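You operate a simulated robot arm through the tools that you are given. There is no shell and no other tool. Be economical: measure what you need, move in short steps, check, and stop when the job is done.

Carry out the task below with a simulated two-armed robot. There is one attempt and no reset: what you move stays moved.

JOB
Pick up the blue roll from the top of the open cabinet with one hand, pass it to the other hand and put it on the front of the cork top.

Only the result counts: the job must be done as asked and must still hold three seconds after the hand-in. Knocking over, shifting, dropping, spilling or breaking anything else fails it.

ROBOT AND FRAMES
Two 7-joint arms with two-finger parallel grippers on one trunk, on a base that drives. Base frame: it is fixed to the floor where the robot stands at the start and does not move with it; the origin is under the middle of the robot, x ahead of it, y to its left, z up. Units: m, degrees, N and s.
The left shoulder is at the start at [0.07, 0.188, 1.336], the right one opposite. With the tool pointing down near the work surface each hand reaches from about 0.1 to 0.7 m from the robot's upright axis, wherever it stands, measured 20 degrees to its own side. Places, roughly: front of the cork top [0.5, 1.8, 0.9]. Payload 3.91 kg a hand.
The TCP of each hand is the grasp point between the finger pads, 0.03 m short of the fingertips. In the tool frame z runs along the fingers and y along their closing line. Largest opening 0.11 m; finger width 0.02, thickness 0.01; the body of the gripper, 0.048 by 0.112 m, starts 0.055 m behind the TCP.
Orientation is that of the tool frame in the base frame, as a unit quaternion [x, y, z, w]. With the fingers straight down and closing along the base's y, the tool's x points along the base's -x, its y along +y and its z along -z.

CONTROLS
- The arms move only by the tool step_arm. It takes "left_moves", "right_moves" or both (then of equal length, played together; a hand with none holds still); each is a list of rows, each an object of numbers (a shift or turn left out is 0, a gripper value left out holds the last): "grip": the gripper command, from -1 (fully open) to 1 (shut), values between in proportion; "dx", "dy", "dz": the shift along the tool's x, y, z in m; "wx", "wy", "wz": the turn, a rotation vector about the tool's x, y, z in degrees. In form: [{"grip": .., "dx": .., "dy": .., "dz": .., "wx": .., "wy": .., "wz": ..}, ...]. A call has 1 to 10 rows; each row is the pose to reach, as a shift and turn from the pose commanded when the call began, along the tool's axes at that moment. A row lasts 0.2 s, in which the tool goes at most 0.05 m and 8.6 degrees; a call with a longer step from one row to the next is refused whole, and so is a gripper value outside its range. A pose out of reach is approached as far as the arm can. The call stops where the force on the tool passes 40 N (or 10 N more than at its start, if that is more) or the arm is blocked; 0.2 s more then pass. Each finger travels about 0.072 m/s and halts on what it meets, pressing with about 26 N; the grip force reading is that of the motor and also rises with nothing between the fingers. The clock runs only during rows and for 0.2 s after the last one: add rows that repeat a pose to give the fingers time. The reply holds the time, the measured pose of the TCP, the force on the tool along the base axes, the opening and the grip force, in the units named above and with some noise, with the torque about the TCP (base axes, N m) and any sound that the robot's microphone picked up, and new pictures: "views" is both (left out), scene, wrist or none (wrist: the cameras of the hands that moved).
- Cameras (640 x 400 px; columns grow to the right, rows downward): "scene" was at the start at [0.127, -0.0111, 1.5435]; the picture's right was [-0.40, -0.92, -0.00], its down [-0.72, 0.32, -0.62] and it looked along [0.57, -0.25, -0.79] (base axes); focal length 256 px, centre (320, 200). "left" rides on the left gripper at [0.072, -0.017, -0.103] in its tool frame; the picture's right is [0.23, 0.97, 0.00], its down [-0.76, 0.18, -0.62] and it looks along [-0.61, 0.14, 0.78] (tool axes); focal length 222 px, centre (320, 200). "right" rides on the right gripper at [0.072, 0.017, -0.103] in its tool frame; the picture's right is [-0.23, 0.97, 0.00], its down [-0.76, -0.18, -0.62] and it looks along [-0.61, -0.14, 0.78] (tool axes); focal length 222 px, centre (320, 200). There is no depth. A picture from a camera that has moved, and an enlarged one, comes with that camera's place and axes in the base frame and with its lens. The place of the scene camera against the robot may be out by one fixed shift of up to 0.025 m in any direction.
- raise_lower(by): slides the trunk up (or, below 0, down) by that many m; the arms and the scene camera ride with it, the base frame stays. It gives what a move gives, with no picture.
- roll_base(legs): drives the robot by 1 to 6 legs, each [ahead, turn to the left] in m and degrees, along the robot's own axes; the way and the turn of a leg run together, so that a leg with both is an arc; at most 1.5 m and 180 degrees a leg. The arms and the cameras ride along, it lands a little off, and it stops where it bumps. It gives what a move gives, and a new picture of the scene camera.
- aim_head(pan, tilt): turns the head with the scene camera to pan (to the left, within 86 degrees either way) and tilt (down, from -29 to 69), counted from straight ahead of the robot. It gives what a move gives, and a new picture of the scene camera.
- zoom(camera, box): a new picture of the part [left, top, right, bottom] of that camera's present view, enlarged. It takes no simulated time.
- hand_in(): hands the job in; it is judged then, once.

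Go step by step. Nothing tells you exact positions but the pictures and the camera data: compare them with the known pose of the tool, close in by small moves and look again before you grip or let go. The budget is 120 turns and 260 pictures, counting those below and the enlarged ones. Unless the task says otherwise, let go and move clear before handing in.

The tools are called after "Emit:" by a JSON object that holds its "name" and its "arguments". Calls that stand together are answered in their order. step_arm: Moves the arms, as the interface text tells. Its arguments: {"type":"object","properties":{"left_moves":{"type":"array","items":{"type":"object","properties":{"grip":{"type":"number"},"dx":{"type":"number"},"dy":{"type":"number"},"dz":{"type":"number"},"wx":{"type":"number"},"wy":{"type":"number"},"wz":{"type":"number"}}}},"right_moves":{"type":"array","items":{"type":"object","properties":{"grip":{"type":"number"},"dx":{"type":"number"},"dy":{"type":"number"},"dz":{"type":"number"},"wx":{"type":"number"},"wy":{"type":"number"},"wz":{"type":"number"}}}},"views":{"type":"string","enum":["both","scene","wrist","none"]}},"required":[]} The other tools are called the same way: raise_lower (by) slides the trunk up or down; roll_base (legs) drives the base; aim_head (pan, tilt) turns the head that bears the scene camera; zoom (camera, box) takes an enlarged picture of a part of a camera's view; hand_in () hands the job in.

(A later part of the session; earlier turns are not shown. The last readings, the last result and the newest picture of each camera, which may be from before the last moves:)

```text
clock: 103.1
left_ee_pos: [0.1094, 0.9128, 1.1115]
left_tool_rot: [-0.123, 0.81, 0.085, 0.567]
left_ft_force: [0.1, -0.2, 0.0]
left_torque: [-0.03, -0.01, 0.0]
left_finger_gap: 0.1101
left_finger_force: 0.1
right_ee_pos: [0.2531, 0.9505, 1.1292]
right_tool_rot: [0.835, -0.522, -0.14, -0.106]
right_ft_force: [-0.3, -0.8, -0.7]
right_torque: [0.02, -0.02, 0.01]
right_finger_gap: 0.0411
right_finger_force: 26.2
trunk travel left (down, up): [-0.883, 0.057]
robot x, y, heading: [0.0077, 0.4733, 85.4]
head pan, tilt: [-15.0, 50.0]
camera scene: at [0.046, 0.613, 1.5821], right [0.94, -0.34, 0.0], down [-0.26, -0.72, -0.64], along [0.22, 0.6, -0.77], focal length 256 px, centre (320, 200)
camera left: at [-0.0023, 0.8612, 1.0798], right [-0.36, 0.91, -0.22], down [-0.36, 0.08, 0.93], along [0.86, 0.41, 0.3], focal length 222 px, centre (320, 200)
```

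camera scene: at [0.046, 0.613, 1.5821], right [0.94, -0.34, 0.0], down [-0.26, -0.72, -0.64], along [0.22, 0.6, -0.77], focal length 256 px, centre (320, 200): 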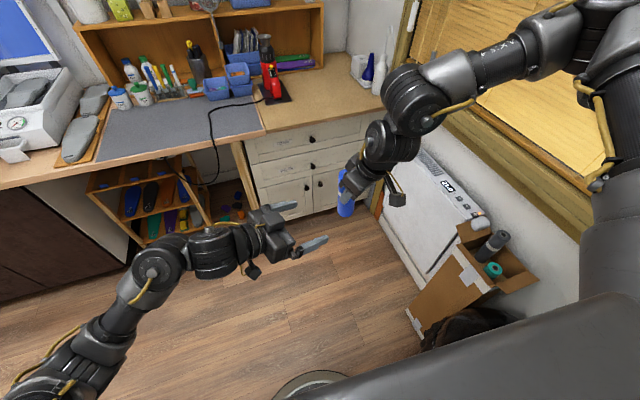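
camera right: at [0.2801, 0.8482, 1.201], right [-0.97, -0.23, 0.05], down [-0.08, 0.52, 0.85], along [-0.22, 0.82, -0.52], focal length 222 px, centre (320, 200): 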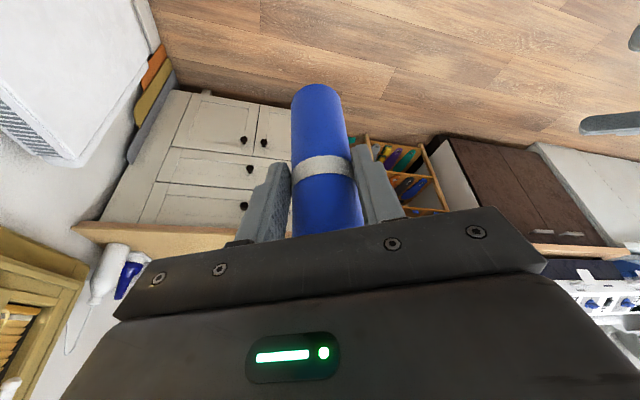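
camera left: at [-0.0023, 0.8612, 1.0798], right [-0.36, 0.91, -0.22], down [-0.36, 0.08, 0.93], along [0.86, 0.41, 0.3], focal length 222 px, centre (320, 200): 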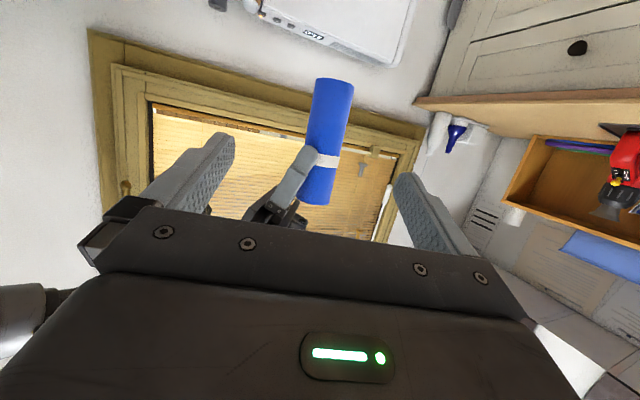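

The geometry checks out: the roll lies straight ahead along the left fingers. I'll advance 0.10 m and check.

Emit:
{"name": "step_arm", "arguments": {"left_moves": [{"dy": 0.001, "dz": 0.033}, {"dy": 0.002, "dz": 0.066}, {"dy": 0.002, "dz": 0.1}, {"dy": 0.002, "dz": 0.1}], "views": "both"}}

```text
clock: 104.1
left_ee_pos: [0.1955, 0.9423, 1.0766]
left_tool_rot: [-0.122, 0.811, 0.084, 0.566]
left_ft_force: [-0.4, -1.0, 0.2]
left_torque: [-0.03, 0.02, 0.0]
left_finger_gap: 0.1102
left_finger_force: 0.2
right_ee_pos: [0.2527, 0.95, 1.1292]
right_tool_rot: [0.835, -0.522, -0.141, -0.105]
right_ft_force: [0.0, 0.6, 0.2]
right_torque: [-0.04, -0.04, -0.02]
right_finger_gap: 0.0415
right_finger_force: 26.3
trunk travel left (down, up): [-0.883, 0.057]
robot x, y, heading: [0.0098, 0.4721, 85.2]
head pan, tilt: [-15.0, 50.0]
camera scene: at [0.0466, 0.6138, 1.582], right [0.94, -0.34, 0.0], down [-0.26, -0.72, -0.64], along [0.22, 0.6, -0.77], focal length 256 px, centre (320, 200)
camera left: at [0.0847, 0.891, 1.0452], right [-0.36, 0.91, -0.21], down [-0.36, 0.08, 0.93], along [0.86, 0.41, 0.3], focal length 222 px, centre (320, 200)
```

scene: 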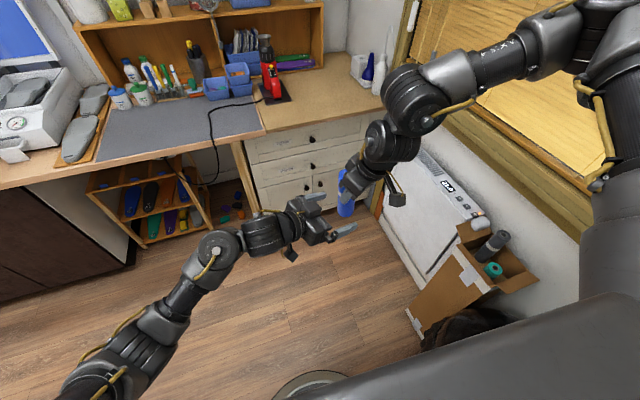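
left: 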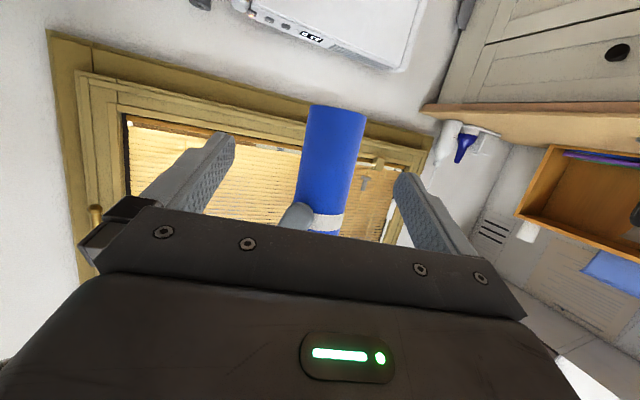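

Emit:
{"name": "step_arm", "arguments": {"left_moves": [{"dy": 0.005, "dz": 0.015}, {"dy": 0.006, "dz": 0.03}, {"dy": 0.006, "dz": 0.046}, {"dy": 0.006, "dz": 0.046}], "views": "both"}}

```text
clock: 105.1
left_ee_pos: [0.2362, 0.9607, 1.0597]
left_tool_rot: [-0.122, 0.81, 0.084, 0.567]
left_ft_force: [0.5, -0.5, 0.0]
left_torque: [-0.01, 0.02, 0.01]
left_finger_gap: 0.1102
left_finger_force: 0.1
right_ee_pos: [0.2528, 0.951, 1.1293]
right_tool_rot: [0.834, -0.523, -0.14, -0.105]
right_ft_force: [-0.3, -0.7, -1.6]
right_torque: [-0.03, 0.05, 0.0]
right_finger_gap: 0.0415
right_finger_force: 25.9
trunk travel left (down, up): [-0.883, 0.057]
robot x, y, heading: [0.0078, 0.4738, 84.9]
head pan, tilt: [-15.0, 50.0]
camera scene: at [0.0468, 0.6139, 1.582], right [0.94, -0.34, 0.0], down [-0.26, -0.72, -0.64], along [0.22, 0.6, -0.77], focal length 256 px, centre (320, 200)
camera left: at [0.1248, 0.9087, 1.0277], right [-0.36, 0.91, -0.22], down [-0.36, 0.08, 0.93], along [0.86, 0.41, 0.3], focal length 222 px, centre (320, 200)
```

scene: 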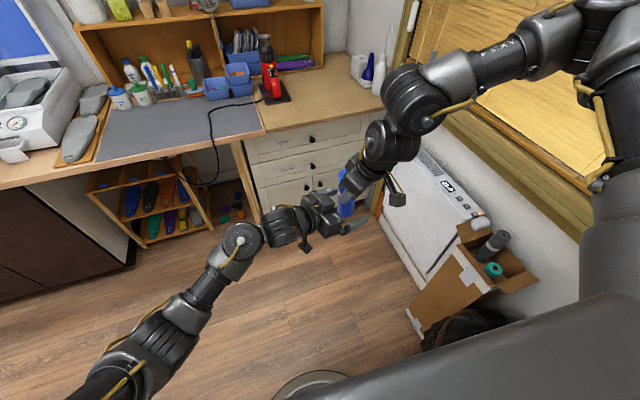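
left: 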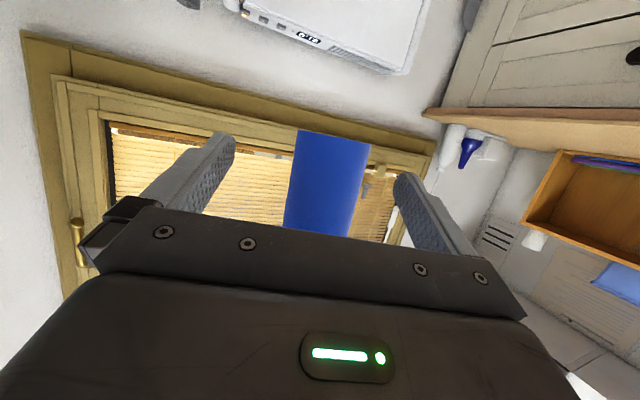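

The roll is centred between the left pads at TCP depth, with no contact forces. I'll close the left hand.

Emit:
{"name": "step_arm", "arguments": {"left_moves": [{"grip": -0.3}, {"grip": 0.2}, {"grip": 0.6}, {"grip": 1}, {"grip": 1}, {"grip": 1}, {"grip": 1}], "views": "both"}}

```text
clock: 106.7
left_ee_pos: [0.2354, 0.9624, 1.0595]
left_tool_rot: [-0.125, 0.81, 0.087, 0.566]
left_ft_force: [-0.9, 28.4, -8.2]
left_torque: [-0.9, 0.08, 0.43]
left_finger_gap: 0.0425
left_finger_force: 26.3
right_ee_pos: [0.252, 0.9495, 1.1275]
right_tool_rot: [0.835, -0.522, -0.139, -0.104]
right_ft_force: [0.9, -28.5, 9.2]
right_torque: [-0.99, 0.11, 0.11]
right_finger_gap: 0.0414
right_finger_force: 26.1
trunk travel left (down, up): [-0.883, 0.057]
robot x, y, heading: [0.0068, 0.4734, 85.0]
head pan, tilt: [-15.0, 50.0]
camera scene: at [0.0468, 0.6137, 1.582], right [0.94, -0.34, 0.0], down [-0.26, -0.72, -0.64], along [0.22, 0.6, -0.77], focal length 256 px, centre (320, 200)
camera left: at [0.1238, 0.9097, 1.0275], right [-0.37, 0.91, -0.22], down [-0.36, 0.08, 0.93], along [0.86, 0.42, 0.3], focal length 222 px, centre (320, 200)
```

scene: 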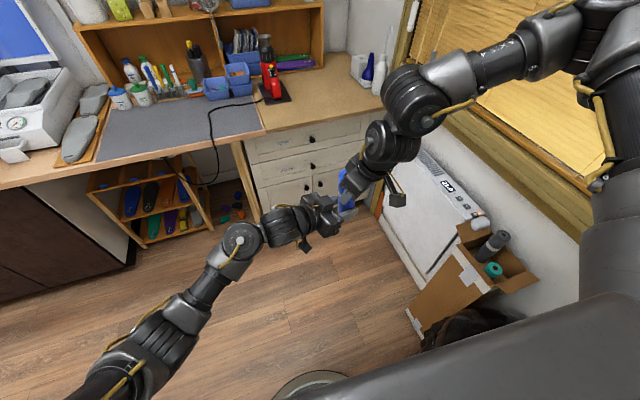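
left: 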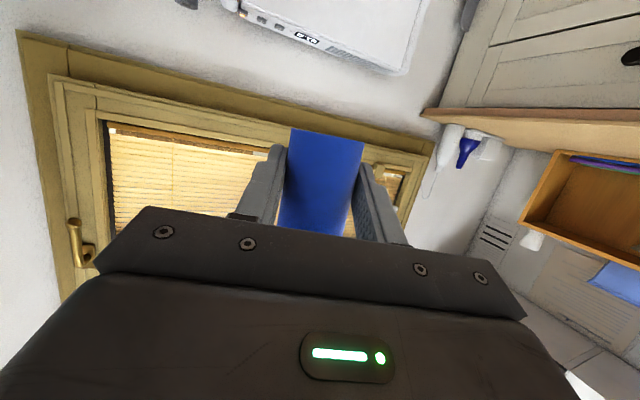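

The left hand holds the roll. I'll open the right hand just a little and withdraw it upward along its own axis.

Emit:
{"name": "step_arm", "arguments": {"right_moves": [{"grip": 0.05}, {"grip": 0.0}, {"grip": 0.0}, {"grip": 0.0, "dz": -0.02}, {"dz": -0.05}, {"dz": -0.085}, {"dz": -0.12}], "views": "both"}}

```text
clock: 108.3
left_ee_pos: [0.2353, 0.9597, 1.0602]
left_tool_rot: [-0.122, 0.811, 0.085, 0.566]
left_ft_force: [0.3, -0.5, -1.5]
left_torque: [0.03, 0.01, 0.0]
left_finger_gap: 0.0424
left_finger_force: 26.0
right_ee_pos: [0.2654, 0.9111, 1.2386]
right_tool_rot: [0.834, -0.523, -0.139, -0.107]
right_ft_force: [0.7, -0.6, -0.7]
right_torque: [0.03, 0.0, -0.03]
right_finger_gap: 0.055
right_finger_force: 0.0
trunk travel left (down, up): [-0.883, 0.057]
robot x, y, heading: [0.0075, 0.4699, 85.3]
head pan, tilt: [-15.0, 50.0]
camera scene: at [0.0462, 0.6112, 1.5822], right [0.94, -0.34, 0.0], down [-0.26, -0.72, -0.64], along [0.22, 0.61, -0.77], focal length 256 px, centre (320, 200)
camera right: at [0.2939, 0.8087, 1.3105], right [-0.97, -0.23, 0.05], down [-0.08, 0.52, 0.85], along [-0.22, 0.83, -0.52], focal length 222 px, centre (320, 200)
```

scene: 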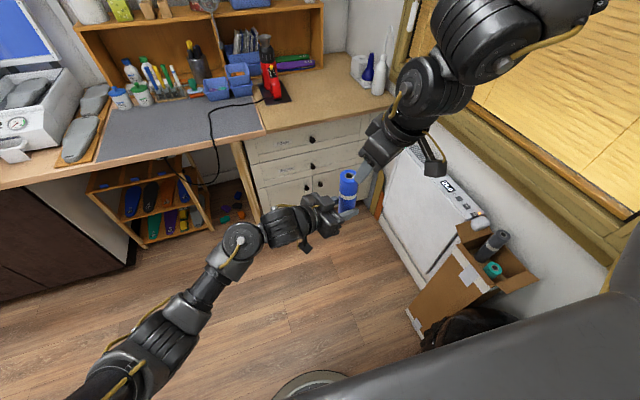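
right: 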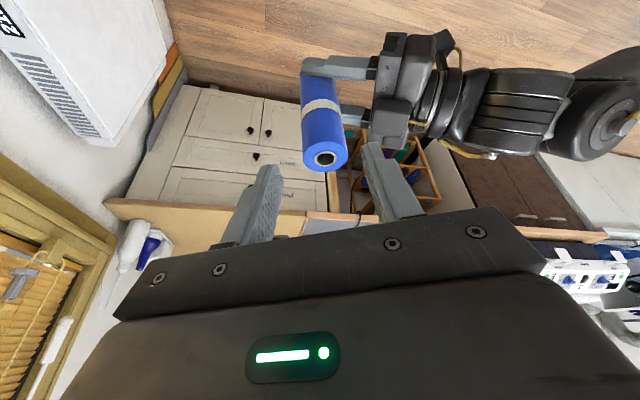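

The handover worked and the left hand has the roll. I'll retract the right hand sideways and swing the left hand to point forward toward the bench, keeping the roll upright.

Emit:
{"name": "step_arm", "arguments": {"left_moves": [{"grip": 1, "dx": 0.0084, "dy": 0.009, "dz": -0.023, "wx": -6.8, "wz": -2.5}, {"dx": 0.0168, "dy": 0.018, "dz": -0.046, "wx": -13.6, "wz": -4.9}, {"dx": 0.025, "dy": 0.027, "dz": -0.069, "wx": -20.3, "wz": -7.4}, {"dx": 0.0336, "dy": 0.036, "dz": -0.092, "wx": -27.1, "wz": -9.9}, {"dx": 0.042, "dy": 0.0456, "dz": -0.1156, "wx": -33.9, "wz": -12.3}, {"dx": 0.05, "dy": 0.055, "dz": -0.139, "wx": -40.7, "wz": -14.8}, {"dx": 0.0588, "dy": 0.064, "dz": -0.162, "wx": -47.4, "wz": -17.3}, {"dx": 0.067, "dy": 0.073, "dz": -0.185, "wx": -54.2, "wz": -19.7}, {"dx": 0.0756, "dy": 0.082, "dz": -0.208, "wx": -61, "wz": -22.2}, {"dx": 0.0756, "dy": 0.082, "dz": -0.208, "wx": -61, "wz": -22.2}], "right_moves": [{"dx": 0.0, "dz": -0.02}, {"dx": 0.033, "dy": -0.016, "dz": -0.03}, {"dx": 0.067, "dy": -0.032, "dz": -0.04}, {"dx": 0.1, "dy": -0.048, "dz": -0.045}, {"dx": 0.134, "dy": -0.0645, "dz": -0.047}, {"dx": 0.134, "dy": -0.0645, "dz": -0.047}, {"dx": 0.134, "dy": -0.0645, "dz": -0.047}, {"dx": 0.134, "dy": -0.0645, "dz": -0.047}, {"dx": 0.134, "dy": -0.0645, "dz": -0.047}, {"dx": 0.134, "dy": -0.0645, "dz": -0.047}], "views": "both"}}

```text
clock: 110.7
left_ee_pos: [-0.0295, 0.982, 1.0507]
left_tool_rot: [-0.516, 0.633, 0.407, 0.408]
left_ft_force: [0.2, -0.5, -0.5]
left_torque: [-0.04, 0.0, 0.0]
left_finger_gap: 0.0422
left_finger_force: 26.4
right_ee_pos: [0.3912, 0.8206, 1.2439]
right_tool_rot: [0.834, -0.523, -0.139, -0.106]
right_ft_force: [-0.2, -0.3, 0.0]
right_torque: [0.02, -0.02, -0.02]
right_finger_gap: 0.0551
right_finger_force: 0.0
right hand out of reach, approached as far as the arm can: row 5, 6, 7, 8, 9, 10
trunk travel left (down, up): [-0.883, 0.057]
robot x, y, heading: [0.009, 0.4716, 85.1]
head pan, tilt: [-15.0, 50.0]
stopped in row 10 (left hand): the arm was blocked; the commanded pose is now the measured one
camera scene: at [0.047, 0.6134, 1.582], right [0.94, -0.34, 0.0], down [-0.26, -0.72, -0.64], along [0.22, 0.6, -0.77], focal length 256 px, centre (320, 200)
camera right: at [0.4208, 0.7194, 1.3153], right [-0.97, -0.23, 0.05], down [-0.08, 0.52, 0.85], along [-0.22, 0.82, -0.52], focal length 222 px, centre (320, 200)
camera left: at [-0.0307, 0.8601, 1.0158], right [-0.99, 0.06, -0.12], down [-0.13, -0.32, 0.94], along [0.02, 0.95, 0.32], focal length 222 px, centre (320, 200)
```

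scene: 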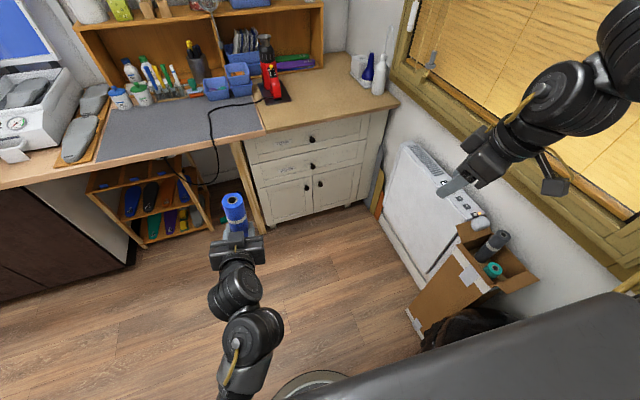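
right: 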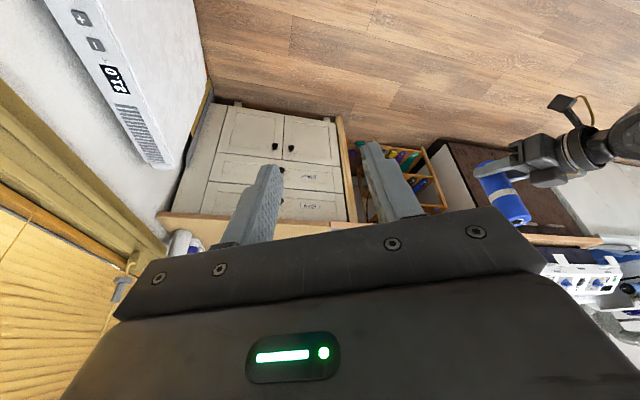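
left: 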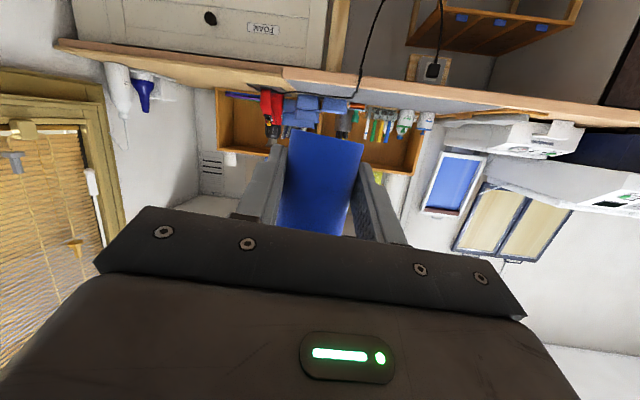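

The left hand now points forward with the roll nearly upright. I'll drive toward the bench in stages.

Emit:
{"name": "roll_base", "arguments": {"legs": [[0.33, 0], [0, -13]]}}

Emit:
{"name": "aim_head", "arguments": {"pan": 0, "tilt": 40}}

```text
clock: 113.7
left_ee_pos: [0.1206, 1.3014, 1.0501]
left_tool_rot: [-0.439, 0.69, 0.355, 0.453]
left_ft_force: [0.7, -0.6, -0.4]
left_torque: [0.01, -0.01, 0.02]
left_finger_gap: 0.0419
left_finger_force: 25.8
right_ee_pos: [0.4922, 1.0473, 1.2435]
right_tool_rot: [0.768, -0.616, -0.126, -0.121]
right_ft_force: [0.0, 0.7, -0.6]
right_torque: [0.0, -0.01, 0.0]
right_finger_gap: 0.0551
right_finger_force: 0.0
trunk travel left (down, up): [-0.883, 0.057]
robot x, y, heading: [0.0365, 0.7929, 71.7]
head pan, tilt: [-15.0, 50.0]
camera scene: at [0.1032, 0.9287, 1.5819], right [0.84, -0.55, 0.0], down [-0.42, -0.64, -0.64], along [0.35, 0.54, -0.77], focal length 256 px, centre (320, 200)
```

scene: 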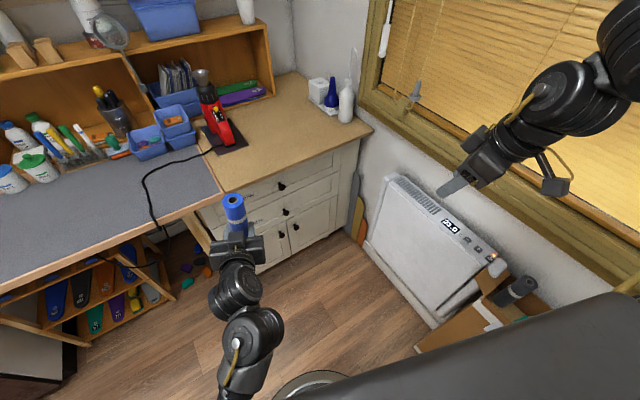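

```text
clock: 114.5
left_ee_pos: [0.1187, 1.3014, 1.0498]
left_tool_rot: [-0.439, 0.689, 0.357, 0.453]
left_ft_force: [0.4, 0.1, -0.7]
left_torque: [-0.02, 0.01, -0.01]
left_finger_gap: 0.0415
left_finger_force: 26.3
right_ee_pos: [0.4924, 1.0463, 1.2439]
right_tool_rot: [0.767, -0.617, -0.127, -0.122]
right_ft_force: [-0.3, 1.1, -0.2]
right_torque: [0.01, 0.01, -0.02]
right_finger_gap: 0.0551
right_finger_force: 0.0
trunk travel left (down, up): [-0.883, 0.057]
robot x, y, heading: [0.0356, 0.797, 71.8]
head pan, tilt: [0.0, 40.0]
camera scene: at [0.088, 0.9429, 1.5962], right [0.95, -0.32, 0.0], down [-0.2, -0.61, -0.77], along [0.24, 0.73, -0.64], focal length 256 px, centre (320, 200)
```

scene: 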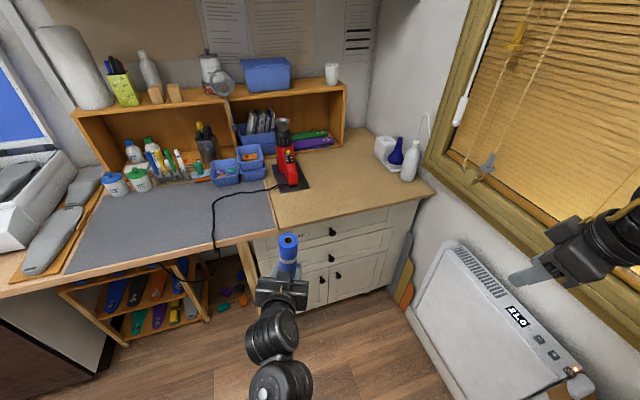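

Emit:
{"name": "roll_base", "arguments": {"legs": [[0, -22], [0.13, 0], [0, 38], [0.22, 0]]}}

```text
clock: 120.0
left_ee_pos: [0.0683, 1.6278, 1.051]
left_tool_rot: [-0.532, 0.619, 0.418, 0.399]
left_ft_force: [0.5, -0.2, -0.3]
left_torque: [-0.01, 0.01, 0.0]
left_finger_gap: 0.0415
left_finger_force: 25.8
right_ee_pos: [0.4969, 1.4877, 1.2443]
right_tool_rot: [0.847, -0.501, -0.141, -0.103]
right_ft_force: [0.3, 0.1, 0.3]
right_torque: [0.04, -0.02, 0.0]
right_finger_gap: 0.0549
right_finger_force: 0.0
trunk travel left (down, up): [-0.883, 0.057]
robot x, y, heading: [0.1286, 1.1184, 88.0]
head pan, tilt: [0.0, 40.0]
camera scene: at [0.1432, 1.2733, 1.5964], right [1.0, -0.04, 0.0], down [-0.02, -0.64, -0.77], along [0.03, 0.77, -0.64], focal length 256 px, centre (320, 200)
```

scene: 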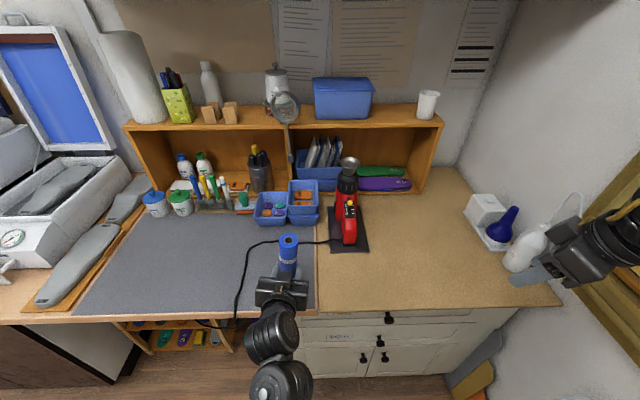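

The cork spans x 0.15 to 0.84, with its front edge at y ≈ 1.62. Turning right by about 35° swings the left hand over to the middle of it.

Emit:
{"name": "roll_base", "arguments": {"legs": [[0, -34]]}}

Emit:
{"name": "aim_head", "arguments": {"pan": 20, "tilt": 45}}

```text
clock: 122.1
left_ee_pos: [0.367, 1.575, 1.0498]
left_tool_rot: [-0.325, 0.749, 0.281, 0.504]
left_ft_force: [0.0, -0.2, -0.5]
left_torque: [-0.03, 0.05, -0.01]
left_finger_gap: 0.0415
left_finger_force: 25.8
right_ee_pos: [0.6405, 1.2166, 1.2444]
right_tool_rot: [-0.66, 0.731, 0.105, 0.139]
right_ft_force: [0.9, -0.3, 0.4]
right_torque: [-0.04, 0.01, -0.01]
right_finger_gap: 0.0551
right_finger_force: 0.1
trunk travel left (down, up): [-0.883, 0.057]
robot x, y, heading: [0.1313, 1.1224, 53.5]
head pan, tilt: [0.0, 40.0]
camera scene: at [0.2189, 1.2494, 1.5962], right [0.8, -0.6, 0.0], down [-0.38, -0.52, -0.77], along [0.46, 0.61, -0.64], focal length 256 px, centre (320, 200)
```

scene: 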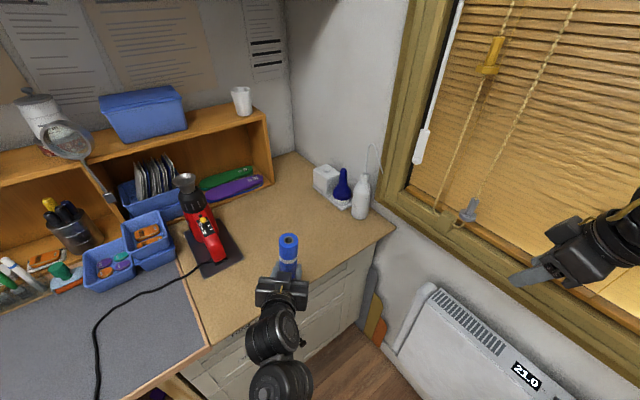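

```text
clock: 122.9
left_ee_pos: [0.3681, 1.5765, 1.0501]
left_tool_rot: [-0.324, 0.75, 0.281, 0.504]
left_ft_force: [0.0, 0.2, -0.1]
left_torque: [0.0, 0.07, 0.04]
left_finger_gap: 0.0417
left_finger_force: 26.1
right_ee_pos: [0.6407, 1.2168, 1.2439]
right_tool_rot: [-0.66, 0.73, 0.105, 0.14]
right_ft_force: [0.0, -0.2, 0.0]
right_torque: [-0.03, -0.01, 0.0]
right_finger_gap: 0.0552
right_finger_force: 0.0
trunk travel left (down, up): [-0.883, 0.057]
robot x, y, heading: [0.1303, 1.122, 53.3]
head pan, tilt: [20.0, 45.0]
camera scene: at [0.192, 1.2579, 1.589], right [0.96, -0.29, 0.0], down [-0.2, -0.68, -0.71], along [0.2, 0.68, -0.71], focal length 256 px, centre (320, 200)
```

scene: 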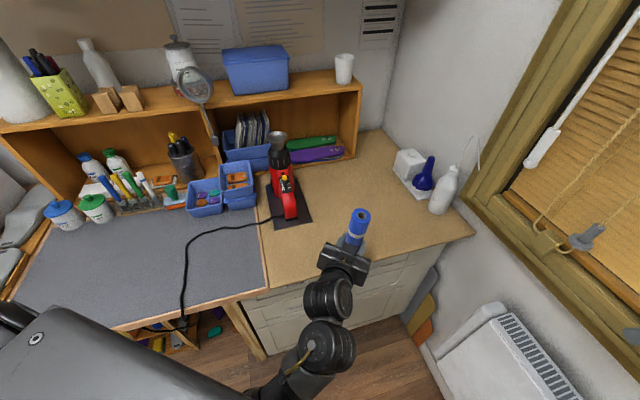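

I'll level the roll and move it over the front of the cork, staying above the surface.

Emit:
{"name": "step_arm", "arguments": {"left_moves": [{"grip": 1, "dx": -0.009, "dy": 0.0065, "dz": 0.027, "wx": 0.5, "wy": 0.5, "wz": -1.4}, {"dx": -0.018, "dy": 0.013, "dz": 0.054, "wx": 1.1, "wy": 1.0, "wz": -2.8}, {"dx": -0.027, "dy": 0.0195, "dz": 0.081, "wx": 1.6, "wy": 1.5, "wz": -4.2}, {"dx": -0.036, "dy": 0.026, "dz": 0.108, "wx": 2.2, "wy": 2.0, "wz": -5.6}, {"dx": -0.036, "dy": 0.026, "dz": 0.108, "wx": 2.2, "wy": 2.0, "wz": -5.6}], "views": "both"}}

```text
clock: 124.1
left_ee_pos: [0.4182, 1.6812, 1.0494]
left_tool_rot: [-0.355, 0.748, 0.237, 0.509]
left_ft_force: [0.2, 0.7, 0.1]
left_torque: [0.02, 0.03, 0.02]
left_finger_gap: 0.0418
left_finger_force: 25.7
right_ee_pos: [0.6411, 1.2162, 1.2443]
right_tool_rot: [-0.66, 0.731, 0.105, 0.14]
right_ft_force: [-0.1, -0.2, -0.2]
right_torque: [-0.02, -0.01, 0.02]
right_finger_gap: 0.0548
right_finger_force: 0.0
trunk travel left (down, up): [-0.883, 0.057]
robot x, y, heading: [0.1301, 1.1203, 53.3]
head pan, tilt: [20.0, 45.0]
camera scene: at [0.1916, 1.2579, 1.589], right [0.96, -0.29, 0.0], down [-0.2, -0.68, -0.71], along [0.2, 0.68, -0.71], focal length 256 px, centre (320, 200)
camera left: at [0.3547, 1.575, 1.0214], right [-0.8, 0.55, -0.22], down [-0.33, -0.11, 0.94], along [0.49, 0.82, 0.27], focal length 222 px, centre (320, 200)
```

scene: 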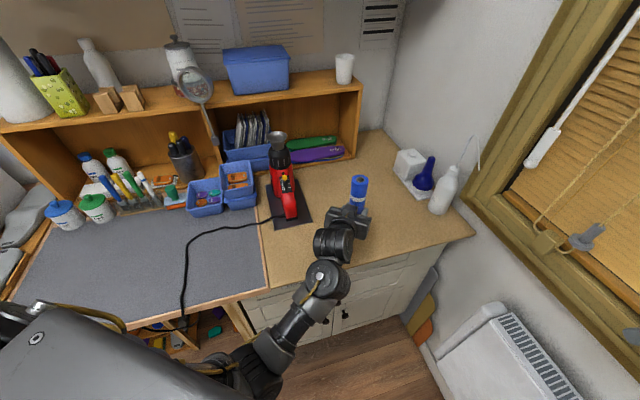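
left: 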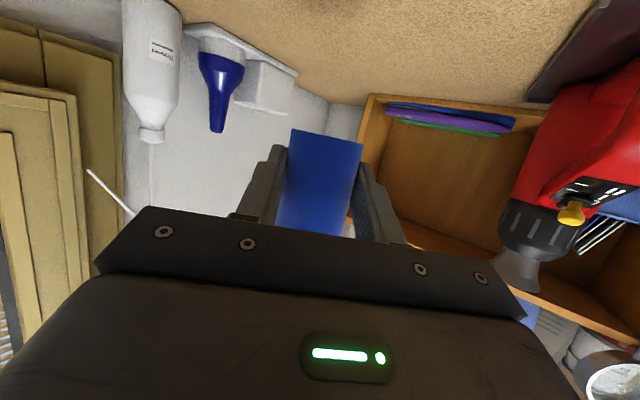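

The roll is upright and over the cork front at about (0.42, 1.69). I'll lower it in stages.

Emit:
{"name": "step_arm", "arguments": {"left_moves": [{"dx": 0.028, "dz": 0.011}, {"dx": 0.056, "dz": 0.022}, {"dx": 0.084, "dz": 0.033}, {"dx": 0.084, "dz": 0.033}], "views": "both"}}

Emit:
{"name": "zoom", "arguments": {"camera": "scene", "box": [280, 150, 440, 250]}}

```text
clock: 125.1
left_ee_pos: [0.4218, 1.6775, 0.9597]
left_tool_rot: [-0.356, 0.747, 0.236, 0.51]
left_ft_force: [0.8, 0.5, -1.7]
left_torque: [0.01, -0.04, -0.01]
left_finger_gap: 0.042
left_finger_force: 25.9
right_ee_pos: [0.6426, 1.2157, 1.2431]
right_tool_rot: [-0.66, 0.731, 0.105, 0.14]
right_ft_force: [-0.3, -0.1, -0.8]
right_torque: [-0.02, 0.01, 0.04]
right_finger_gap: 0.0549
right_finger_force: 0.1
trunk travel left (down, up): [-0.883, 0.057]
robot x, y, heading: [0.1295, 1.1212, 53.7]
head pan, tilt: [20.0, 45.0]
camera scene: at [0.192, 1.2585, 1.5889], right [0.96, -0.29, 0.0], down [-0.2, -0.68, -0.71], along [0.2, 0.68, -0.71], focal length 256 px, centre (320, 200)
camera left: at [0.3566, 1.5727, 0.9314], right [-0.8, 0.55, -0.22], down [-0.34, -0.11, 0.94], along [0.49, 0.82, 0.27], focal length 222 px, centre (320, 200)
```

scene: 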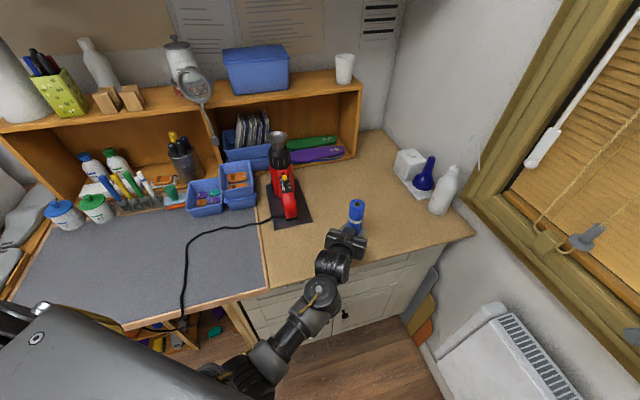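
left: 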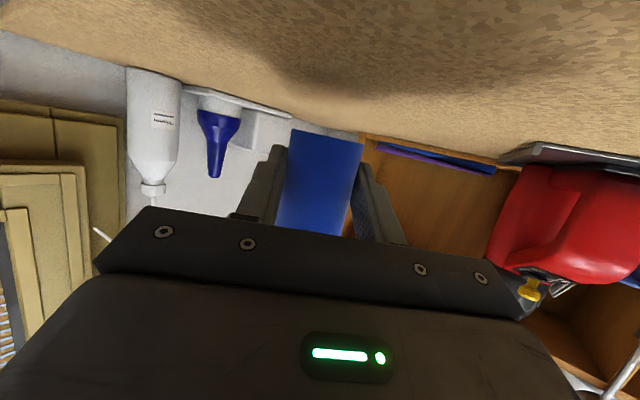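

```text
4.00 times, centred on (360, 200) of scene
camera zoom: at [0.192, 1.2585, 1.5889], right [0.96, -0.29, 0.0], down [-0.2, -0.68, -0.71], along [0.2, 0.68, -0.71], focal length 1024 px, centre (160, 200)
```

zoom: 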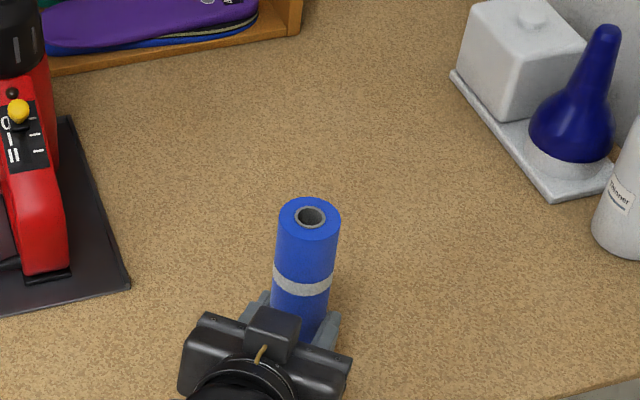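

Emit:
{"name": "step_arm", "arguments": {"left_moves": [{"dx": 0.0065, "dz": 0.0026}, {"dx": 0.013, "dz": 0.0052}, {"dx": 0.0195, "dz": 0.0078}], "views": "wrist"}}

```text
clock: 125.9
left_ee_pos: [0.4213, 1.6774, 0.9389]
left_tool_rot: [-0.355, 0.747, 0.236, 0.51]
left_ft_force: [0.0, 0.1, -0.1]
left_torque: [-0.02, 0.02, 0.02]
left_finger_gap: 0.0416
left_finger_force: 25.7
right_ee_pos: [0.6413, 1.216, 1.2446]
right_tool_rot: [-0.66, 0.73, 0.105, 0.14]
right_ft_force: [-0.1, 0.3, -0.5]
right_torque: [0.0, 0.02, 0.0]
right_finger_gap: 0.0549
right_finger_force: 0.0
trunk travel left (down, up): [-0.883, 0.057]
robot x, y, heading: [0.1305, 1.1216, 53.6]
head pan, tilt: [20.0, 45.0]
camera left: at [0.3568, 1.5719, 0.9107], right [-0.8, 0.55, -0.22], down [-0.34, -0.11, 0.94], along [0.49, 0.82, 0.27], focal length 222 px, centre (320, 200)
```

left: 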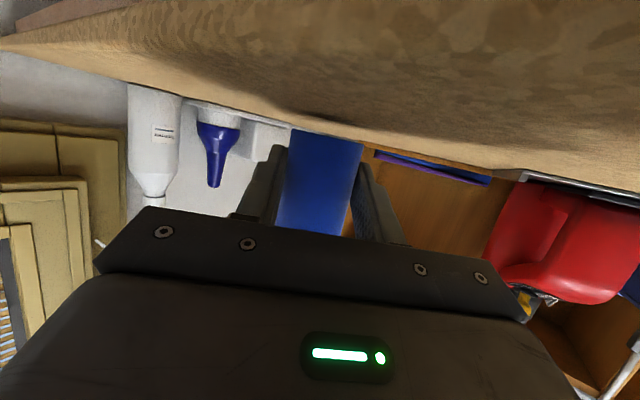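

The surface appears to be at z ≈ 0.87, so about 3 cm more. I'll lower slowly until contact.

Emit:
{"name": "step_arm", "arguments": {"left_moves": [{"dx": 0.008, "dz": 0.0032}, {"dx": 0.016, "dz": 0.0064}, {"dx": 0.022, "dz": 0.0088}], "views": "wrist"}}

Emit:
{"name": "zoom", "arguments": {"camera": "scene", "box": [280, 150, 440, 250]}}

```text
clock: 126.7
left_ee_pos: [0.4218, 1.6766, 0.9234]
left_tool_rot: [-0.353, 0.743, 0.237, 0.516]
left_ft_force: [2.6, 2.3, 34.5]
left_torque: [0.62, -0.12, 0.15]
left_finger_gap: 0.0426
left_finger_force: 25.9
right_ee_pos: [0.6396, 1.2132, 1.2454]
right_tool_rot: [-0.659, 0.731, 0.106, 0.142]
right_ft_force: [-0.8, 0.2, 0.0]
right_torque: [0.0, -0.02, 0.0]
right_finger_gap: 0.0551
right_finger_force: 0.1
trunk travel left (down, up): [-0.883, 0.057]
robot x, y, heading: [0.1295, 1.1204, 53.4]
head pan, tilt: [20.0, 45.0]
camera left: at [0.3578, 1.5719, 0.8929], right [-0.8, 0.56, -0.22], down [-0.35, -0.12, 0.93], along [0.49, 0.82, 0.29], focal length 222 px, centre (320, 200)
```

left: 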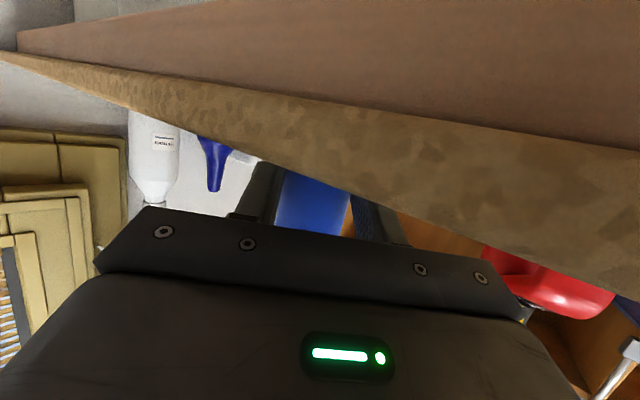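

```text
4.00 times, centred on (360, 200) of scene
camera zoom: at [0.1893, 1.2537, 1.59], right [0.96, -0.29, 0.0], down [-0.2, -0.68, -0.71], along [0.2, 0.68, -0.7], focal length 1024 px, centre (160, 200)
```

zoom: 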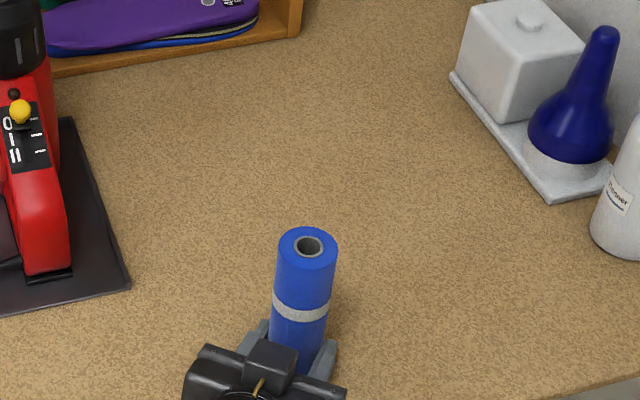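

The roll's base touched down, and the torque sign confirms it's the roll bearing the load. I'll relax the press and open gently.

Emit:
{"name": "step_arm", "arguments": {"left_moves": [{"dx": -0.003, "dz": -0.0012}, {"dx": -0.003, "dz": -0.0012}, {"grip": 0.1, "dx": -0.003, "dz": -0.0012}, {"grip": -0.1, "dx": -0.003, "dz": -0.0012}, {"grip": -0.4, "dx": -0.003, "dz": -0.0012}, {"grip": -0.4, "dx": -0.003, "dz": -0.0012}], "views": "both"}}

Emit:
{"name": "zoom", "arguments": {"camera": "scene", "box": [280, 150, 440, 250]}}

```text
clock: 128.1
left_ee_pos: [0.4216, 1.6746, 0.9207]
left_tool_rot: [-0.355, 0.746, 0.237, 0.511]
left_ft_force: [9.8, -11.7, 17.5]
left_torque: [0.51, 0.05, -0.26]
left_finger_gap: 0.0696
left_finger_force: 0.0
right_ee_pos: [0.6419, 1.2126, 1.2447]
right_tool_rot: [-0.66, 0.731, 0.106, 0.141]
right_ft_force: [-0.6, 0.4, -0.4]
right_torque: [0.01, 0.01, 0.0]
right_finger_gap: 0.0551
right_finger_force: 0.0
trunk travel left (down, up): [-0.883, 0.057]
robot x, y, heading: [0.1316, 1.1209, 53.1]
head pan, tilt: [20.0, 45.0]
camera scene: at [0.1917, 1.253, 1.5894], right [0.96, -0.29, 0.0], down [-0.2, -0.68, -0.71], along [0.2, 0.68, -0.7], focal length 256 px, centre (320, 200)
camera left: at [0.3572, 1.5693, 0.8915], right [-0.8, 0.56, -0.22], down [-0.34, -0.11, 0.94], along [0.49, 0.82, 0.28], focal length 222 px, centre (320, 200)
```

scene: 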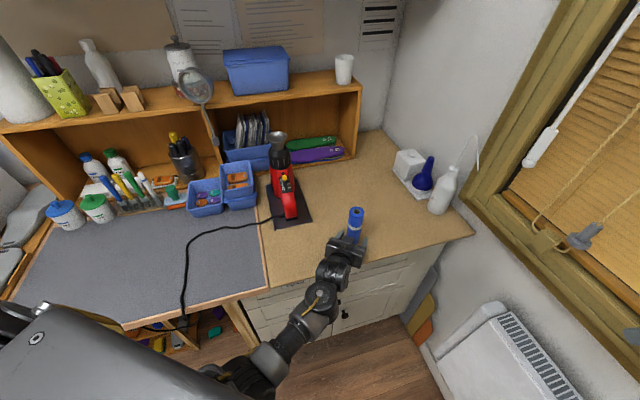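
left: 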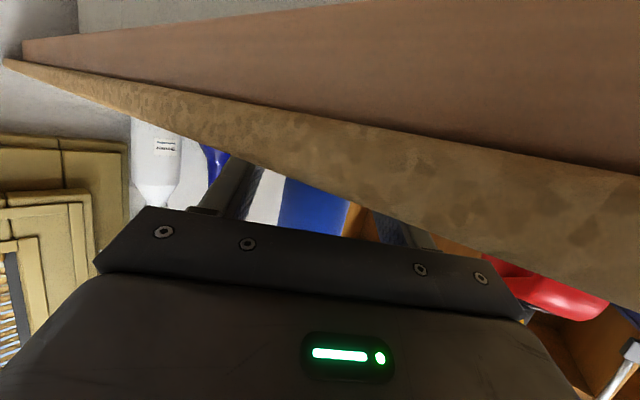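

```text
4.00 times, centred on (360, 200) of scene
camera zoom: at [0.1917, 1.253, 1.5894], right [0.96, -0.29, 0.0], down [-0.2, -0.68, -0.71], along [0.2, 0.68, -0.7], focal length 1024 px, centre (160, 200)
```

zoom: 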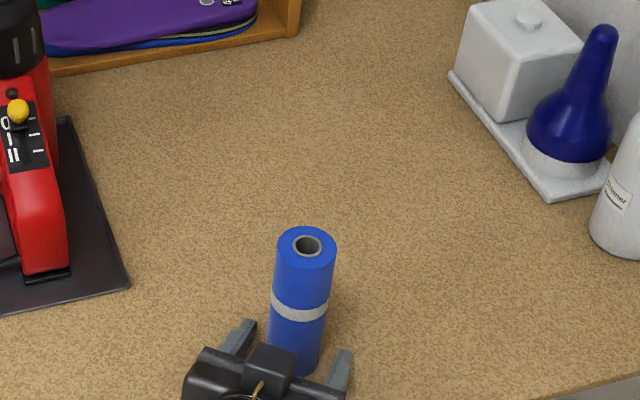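

The roll is free-standing. Something on the hand still presses the surface, so I'll raise the hand straight up along the roll.

Emit:
{"name": "step_arm", "arguments": {"left_moves": [{"dx": -0.009, "dz": -0.0037}, {"dx": -0.019, "dz": -0.0075}, {"dx": -0.028, "dz": -0.011}, {"dx": -0.037, "dz": -0.0148}, {"dx": -0.037, "dz": -0.0148}], "views": "wrist"}}

Emit:
{"name": "zoom", "arguments": {"camera": "scene", "box": [280, 150, 440, 250]}}

```text
clock: 129.3
left_ee_pos: [0.4194, 1.6797, 0.9585]
left_tool_rot: [-0.355, 0.747, 0.235, 0.51]
left_ft_force: [-0.1, 0.0, -0.6]
left_torque: [-0.02, 0.03, 0.01]
left_finger_gap: 0.0768
left_finger_force: 0.2
right_ee_pos: [0.6426, 1.216, 1.2438]
right_tool_rot: [-0.659, 0.731, 0.105, 0.141]
right_ft_force: [0.1, -0.2, -0.2]
right_torque: [0.02, 0.0, -0.01]
right_finger_gap: 0.055
right_finger_force: 0.0
trunk travel left (down, up): [-0.883, 0.057]
robot x, y, heading: [0.1309, 1.1168, 53.1]
head pan, tilt: [20.0, 45.0]
camera left: at [0.3553, 1.5734, 0.93], right [-0.8, 0.55, -0.22], down [-0.33, -0.11, 0.94], along [0.49, 0.83, 0.27], focal length 222 px, centre (320, 200)
```

left: 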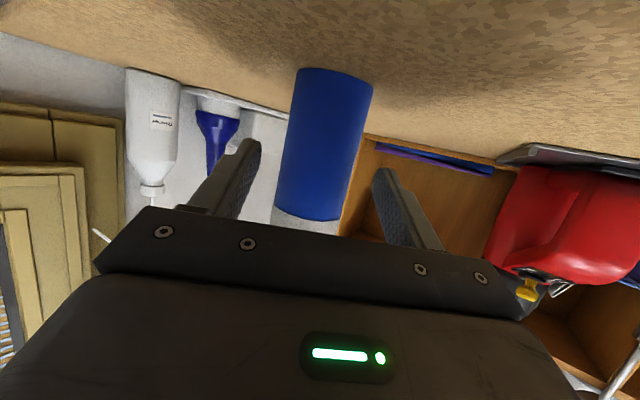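

```text
4.00 times, centred on (360, 200) of scene
camera zoom: at [0.1916, 1.2579, 1.589], right [0.96, -0.29, 0.0], down [-0.2, -0.68, -0.71], along [0.2, 0.68, -0.71], focal length 1024 px, centre (160, 200)
```

zoom: 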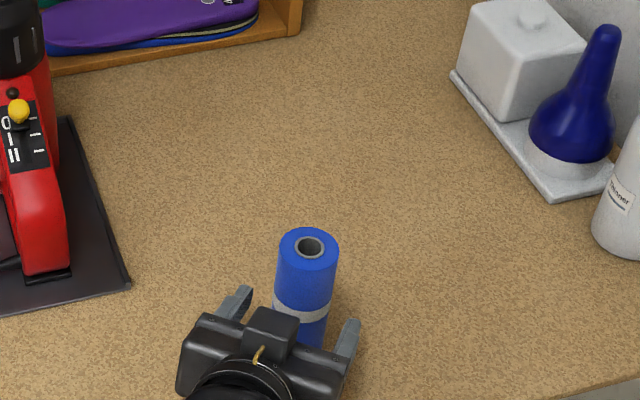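

The roll stands upright at the front edge. I'll regrip it higher, which gives the hand clearance over the bench, and set it further in toward the place's centre.

Emit:
{"name": "step_arm", "arguments": {"left_moves": [{"grip": 0.0}, {"grip": 0.5}, {"grip": 1}, {"grip": 1}, {"grip": 1}, {"grip": 1, "dx": -0.014, "dz": -0.0056}, {"dx": -0.028, "dz": -0.011}, {"dx": -0.028, "dz": -0.011}], "views": "both"}}

```text
clock: 131.1
left_ee_pos: [0.4156, 1.6821, 0.9837]
left_tool_rot: [-0.353, 0.749, 0.24, 0.506]
left_ft_force: [0.4, 0.7, -0.4]
left_torque: [0.02, -0.01, 0.0]
left_finger_gap: 0.0415
left_finger_force: 25.3
right_ee_pos: [0.6415, 1.2165, 1.244]
right_tool_rot: [-0.66, 0.731, 0.105, 0.139]
right_ft_force: [-0.5, 0.4, -0.6]
right_torque: [-0.01, 0.02, -0.01]
right_finger_gap: 0.0548
right_finger_force: 0.0
trunk travel left (down, up): [-0.883, 0.057]
robot x, y, heading: [0.129, 1.1224, 53.5]
head pan, tilt: [20.0, 45.0]
camera scene: at [0.192, 1.2585, 1.5889], right [0.96, -0.29, 0.0], down [-0.2, -0.68, -0.71], along [0.2, 0.68, -0.71], focal length 256 px, centre (320, 200)
camera left: at [0.3505, 1.5769, 0.9559], right [-0.81, 0.55, -0.21], down [-0.32, -0.11, 0.94], along [0.5, 0.82, 0.27], focal length 222 px, centre (320, 200)
```

scene: 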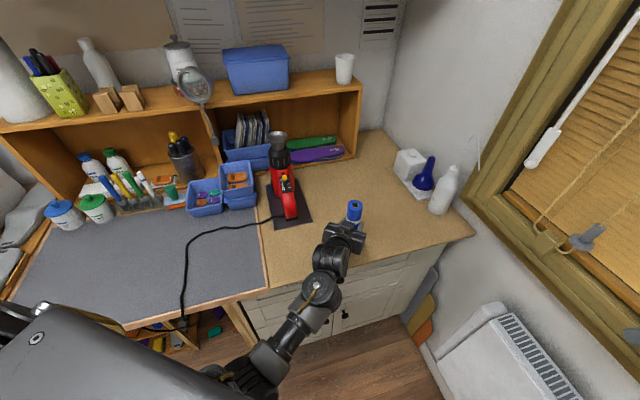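
left: 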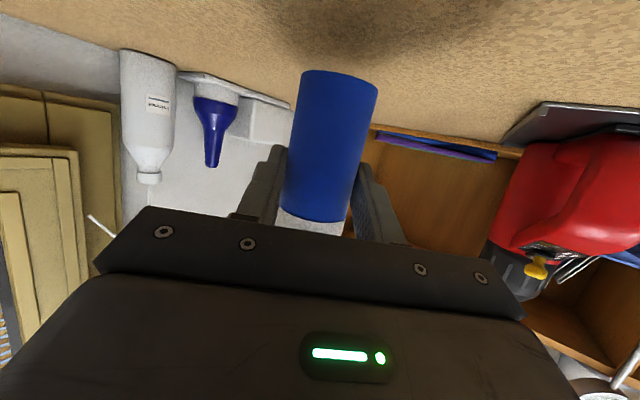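

Emit:
{"name": "step_arm", "arguments": {"left_moves": [{"grip": 1, "dx": -0.009, "dy": 0.007, "dz": 0.023}, {"dx": -0.018, "dy": 0.014, "dz": 0.046}, {"dx": -0.027, "dy": 0.0214, "dz": 0.068}, {"dx": -0.027, "dy": 0.0214, "dz": 0.068}], "views": "both"}}

```text
clock: 132.1
left_ee_pos: [0.4514, 1.7482, 0.9911]
left_tool_rot: [-0.356, 0.746, 0.235, 0.511]
left_ft_force: [0.5, 0.2, -0.1]
left_torque: [-0.03, 0.01, -0.01]
left_finger_gap: 0.0415
left_finger_force: 25.9
right_ee_pos: [0.6404, 1.2172, 1.2444]
right_tool_rot: [-0.659, 0.731, 0.105, 0.14]
right_ft_force: [-0.4, -0.1, -0.3]
right_torque: [0.04, 0.01, -0.02]
right_finger_gap: 0.0551
right_finger_force: 0.0
trunk travel left (down, up): [-0.883, 0.057]
robot x, y, heading: [0.1321, 1.1244, 53.6]
head pan, tilt: [20.0, 45.0]
camera scene: at [0.1918, 1.2579, 1.589], right [0.96, -0.29, 0.0], down [-0.2, -0.68, -0.71], along [0.2, 0.68, -0.71], focal length 256 px, centre (320, 200)
camera left: at [0.3873, 1.6434, 0.9611], right [-0.8, 0.55, -0.22], down [-0.34, -0.11, 0.93], along [0.49, 0.82, 0.28], focal length 222 px, centre (320, 200)
```

scene: 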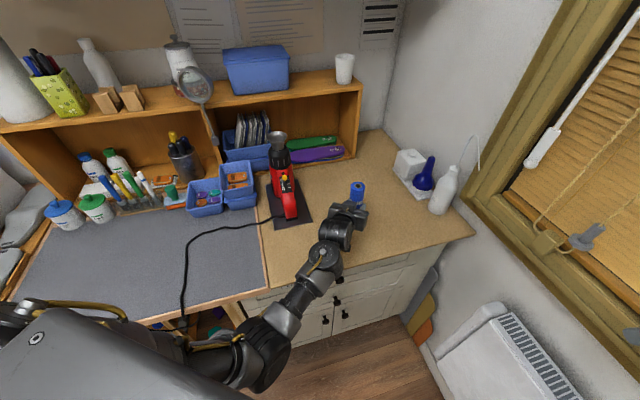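
left: 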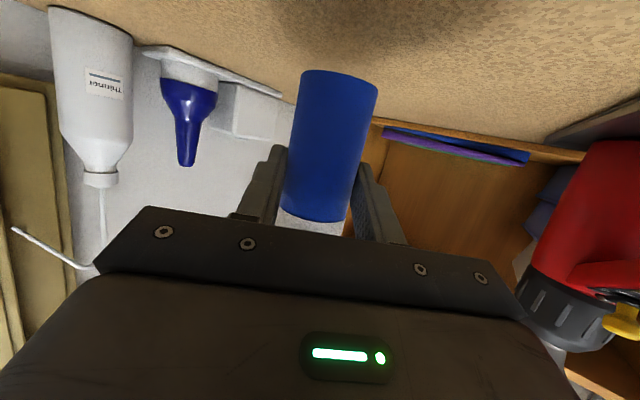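

Now at about (0.458, 1.757), with the same orientation as when it stood. I'll lower about 3.3 cm to touch down.

Emit:
{"name": "step_arm", "arguments": {"left_moves": [{"dx": 0.0095, "dz": 0.0038}, {"dx": 0.019, "dz": 0.0075}, {"dx": 0.026, "dz": 0.0103}, {"dx": 0.03, "dz": 0.0119}, {"dx": 0.0315, "dz": 0.0125}], "views": "wrist"}}

```text
clock: 133.3
left_ee_pos: [0.4506, 1.7485, 0.9572]
left_tool_rot: [-0.354, 0.745, 0.236, 0.514]
left_ft_force: [-0.4, 2.4, 13.1]
left_torque: [0.32, 0.14, -0.03]
left_finger_gap: 0.0418
left_finger_force: 26.2
right_ee_pos: [0.6399, 1.2148, 1.2449]
right_tool_rot: [-0.659, 0.731, 0.106, 0.14]
right_ft_force: [0.4, 0.3, 0.4]
right_torque: [0.03, -0.02, -0.01]
right_finger_gap: 0.055
right_finger_force: 0.0
trunk travel left (down, up): [-0.883, 0.057]
robot x, y, heading: [0.131, 1.1207, 53.6]
head pan, tilt: [20.0, 45.0]
camera left: at [0.3862, 1.6429, 0.9288], right [-0.8, 0.56, -0.22], down [-0.34, -0.12, 0.93], along [0.49, 0.82, 0.28], focal length 222 px, centre (320, 200)
```

left: 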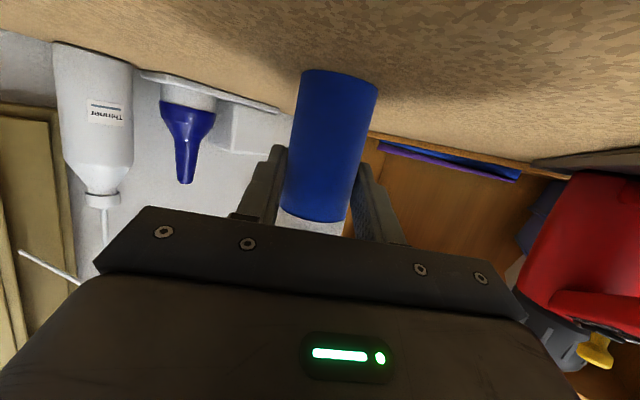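

Touchdown at 13 N. I'll release gently, then retreat straight back along the fingers.

Emit:
{"name": "step_arm", "arguments": {"left_moves": [{"dx": -0.0015, "dz": -0.0006}, {"grip": 0.1, "dx": -0.0015, "dz": -0.0006}, {"grip": -0.1, "dx": -0.0015, "dz": -0.0006}, {"grip": -0.5, "dx": -0.0015, "dz": -0.0006}, {"grip": -0.9, "dx": -0.0015, "dz": -0.0006}, {"grip": -0.9, "dx": -0.0015, "dz": -0.0006}], "views": "both"}}

Emit:
{"name": "zoom", "arguments": {"camera": "scene", "box": [280, 150, 440, 250]}}

```text
clock: 134.7
left_ee_pos: [0.4508, 1.7485, 0.9558]
left_tool_rot: [-0.355, 0.746, 0.236, 0.511]
left_ft_force: [0.0, -0.1, 0.1]
left_torque: [0.0, 0.02, -0.02]
left_finger_gap: 0.1046
left_finger_force: 0.1
right_ee_pos: [0.6409, 1.2161, 1.2444]
right_tool_rot: [-0.66, 0.731, 0.105, 0.14]
right_ft_force: [0.4, 0.0, 0.1]
right_torque: [-0.02, 0.01, -0.01]
right_finger_gap: 0.0549
right_finger_force: 0.0
trunk travel left (down, up): [-0.883, 0.057]
robot x, y, heading: [0.1293, 1.12, 53.3]
head pan, tilt: [20.0, 45.0]
camera scene: at [0.1917, 1.2581, 1.589], right [0.96, -0.29, 0.0], down [-0.2, -0.68, -0.71], along [0.2, 0.68, -0.71], focal length 256 px, centre (320, 200)
camera left: at [0.3862, 1.6429, 0.9277], right [-0.8, 0.55, -0.22], down [-0.34, -0.11, 0.94], along [0.49, 0.82, 0.27], focal length 222 px, centre (320, 200)
```

scene: 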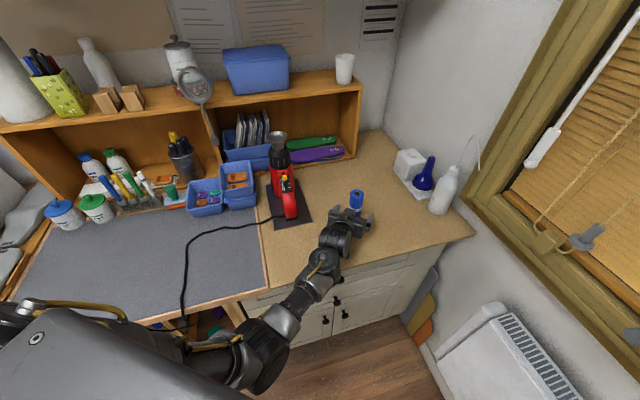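
left: 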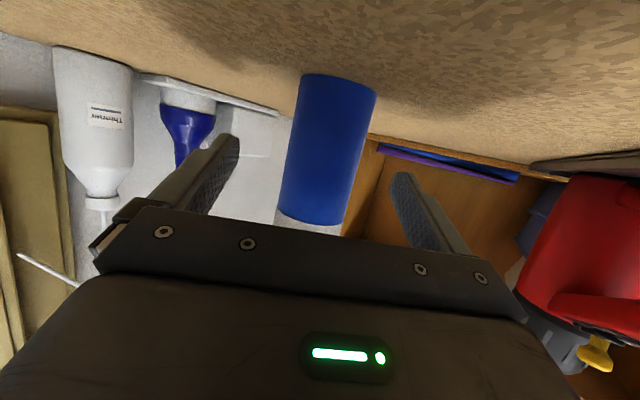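

```text
4.00 times, centred on (360, 200) of scene
camera zoom: at [0.1917, 1.2581, 1.589], right [0.96, -0.29, 0.0], down [-0.2, -0.68, -0.71], along [0.2, 0.68, -0.71], focal length 1024 px, centre (160, 200)
```

zoom: 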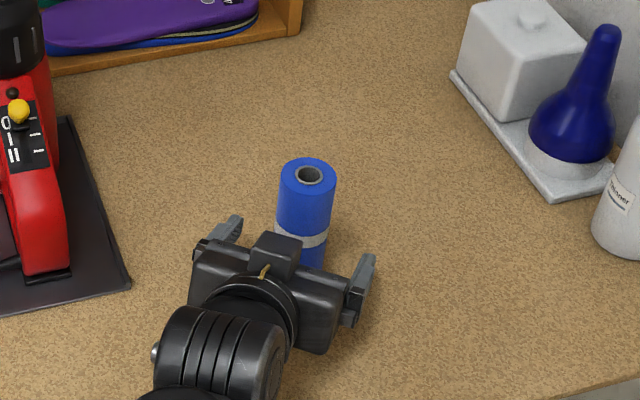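

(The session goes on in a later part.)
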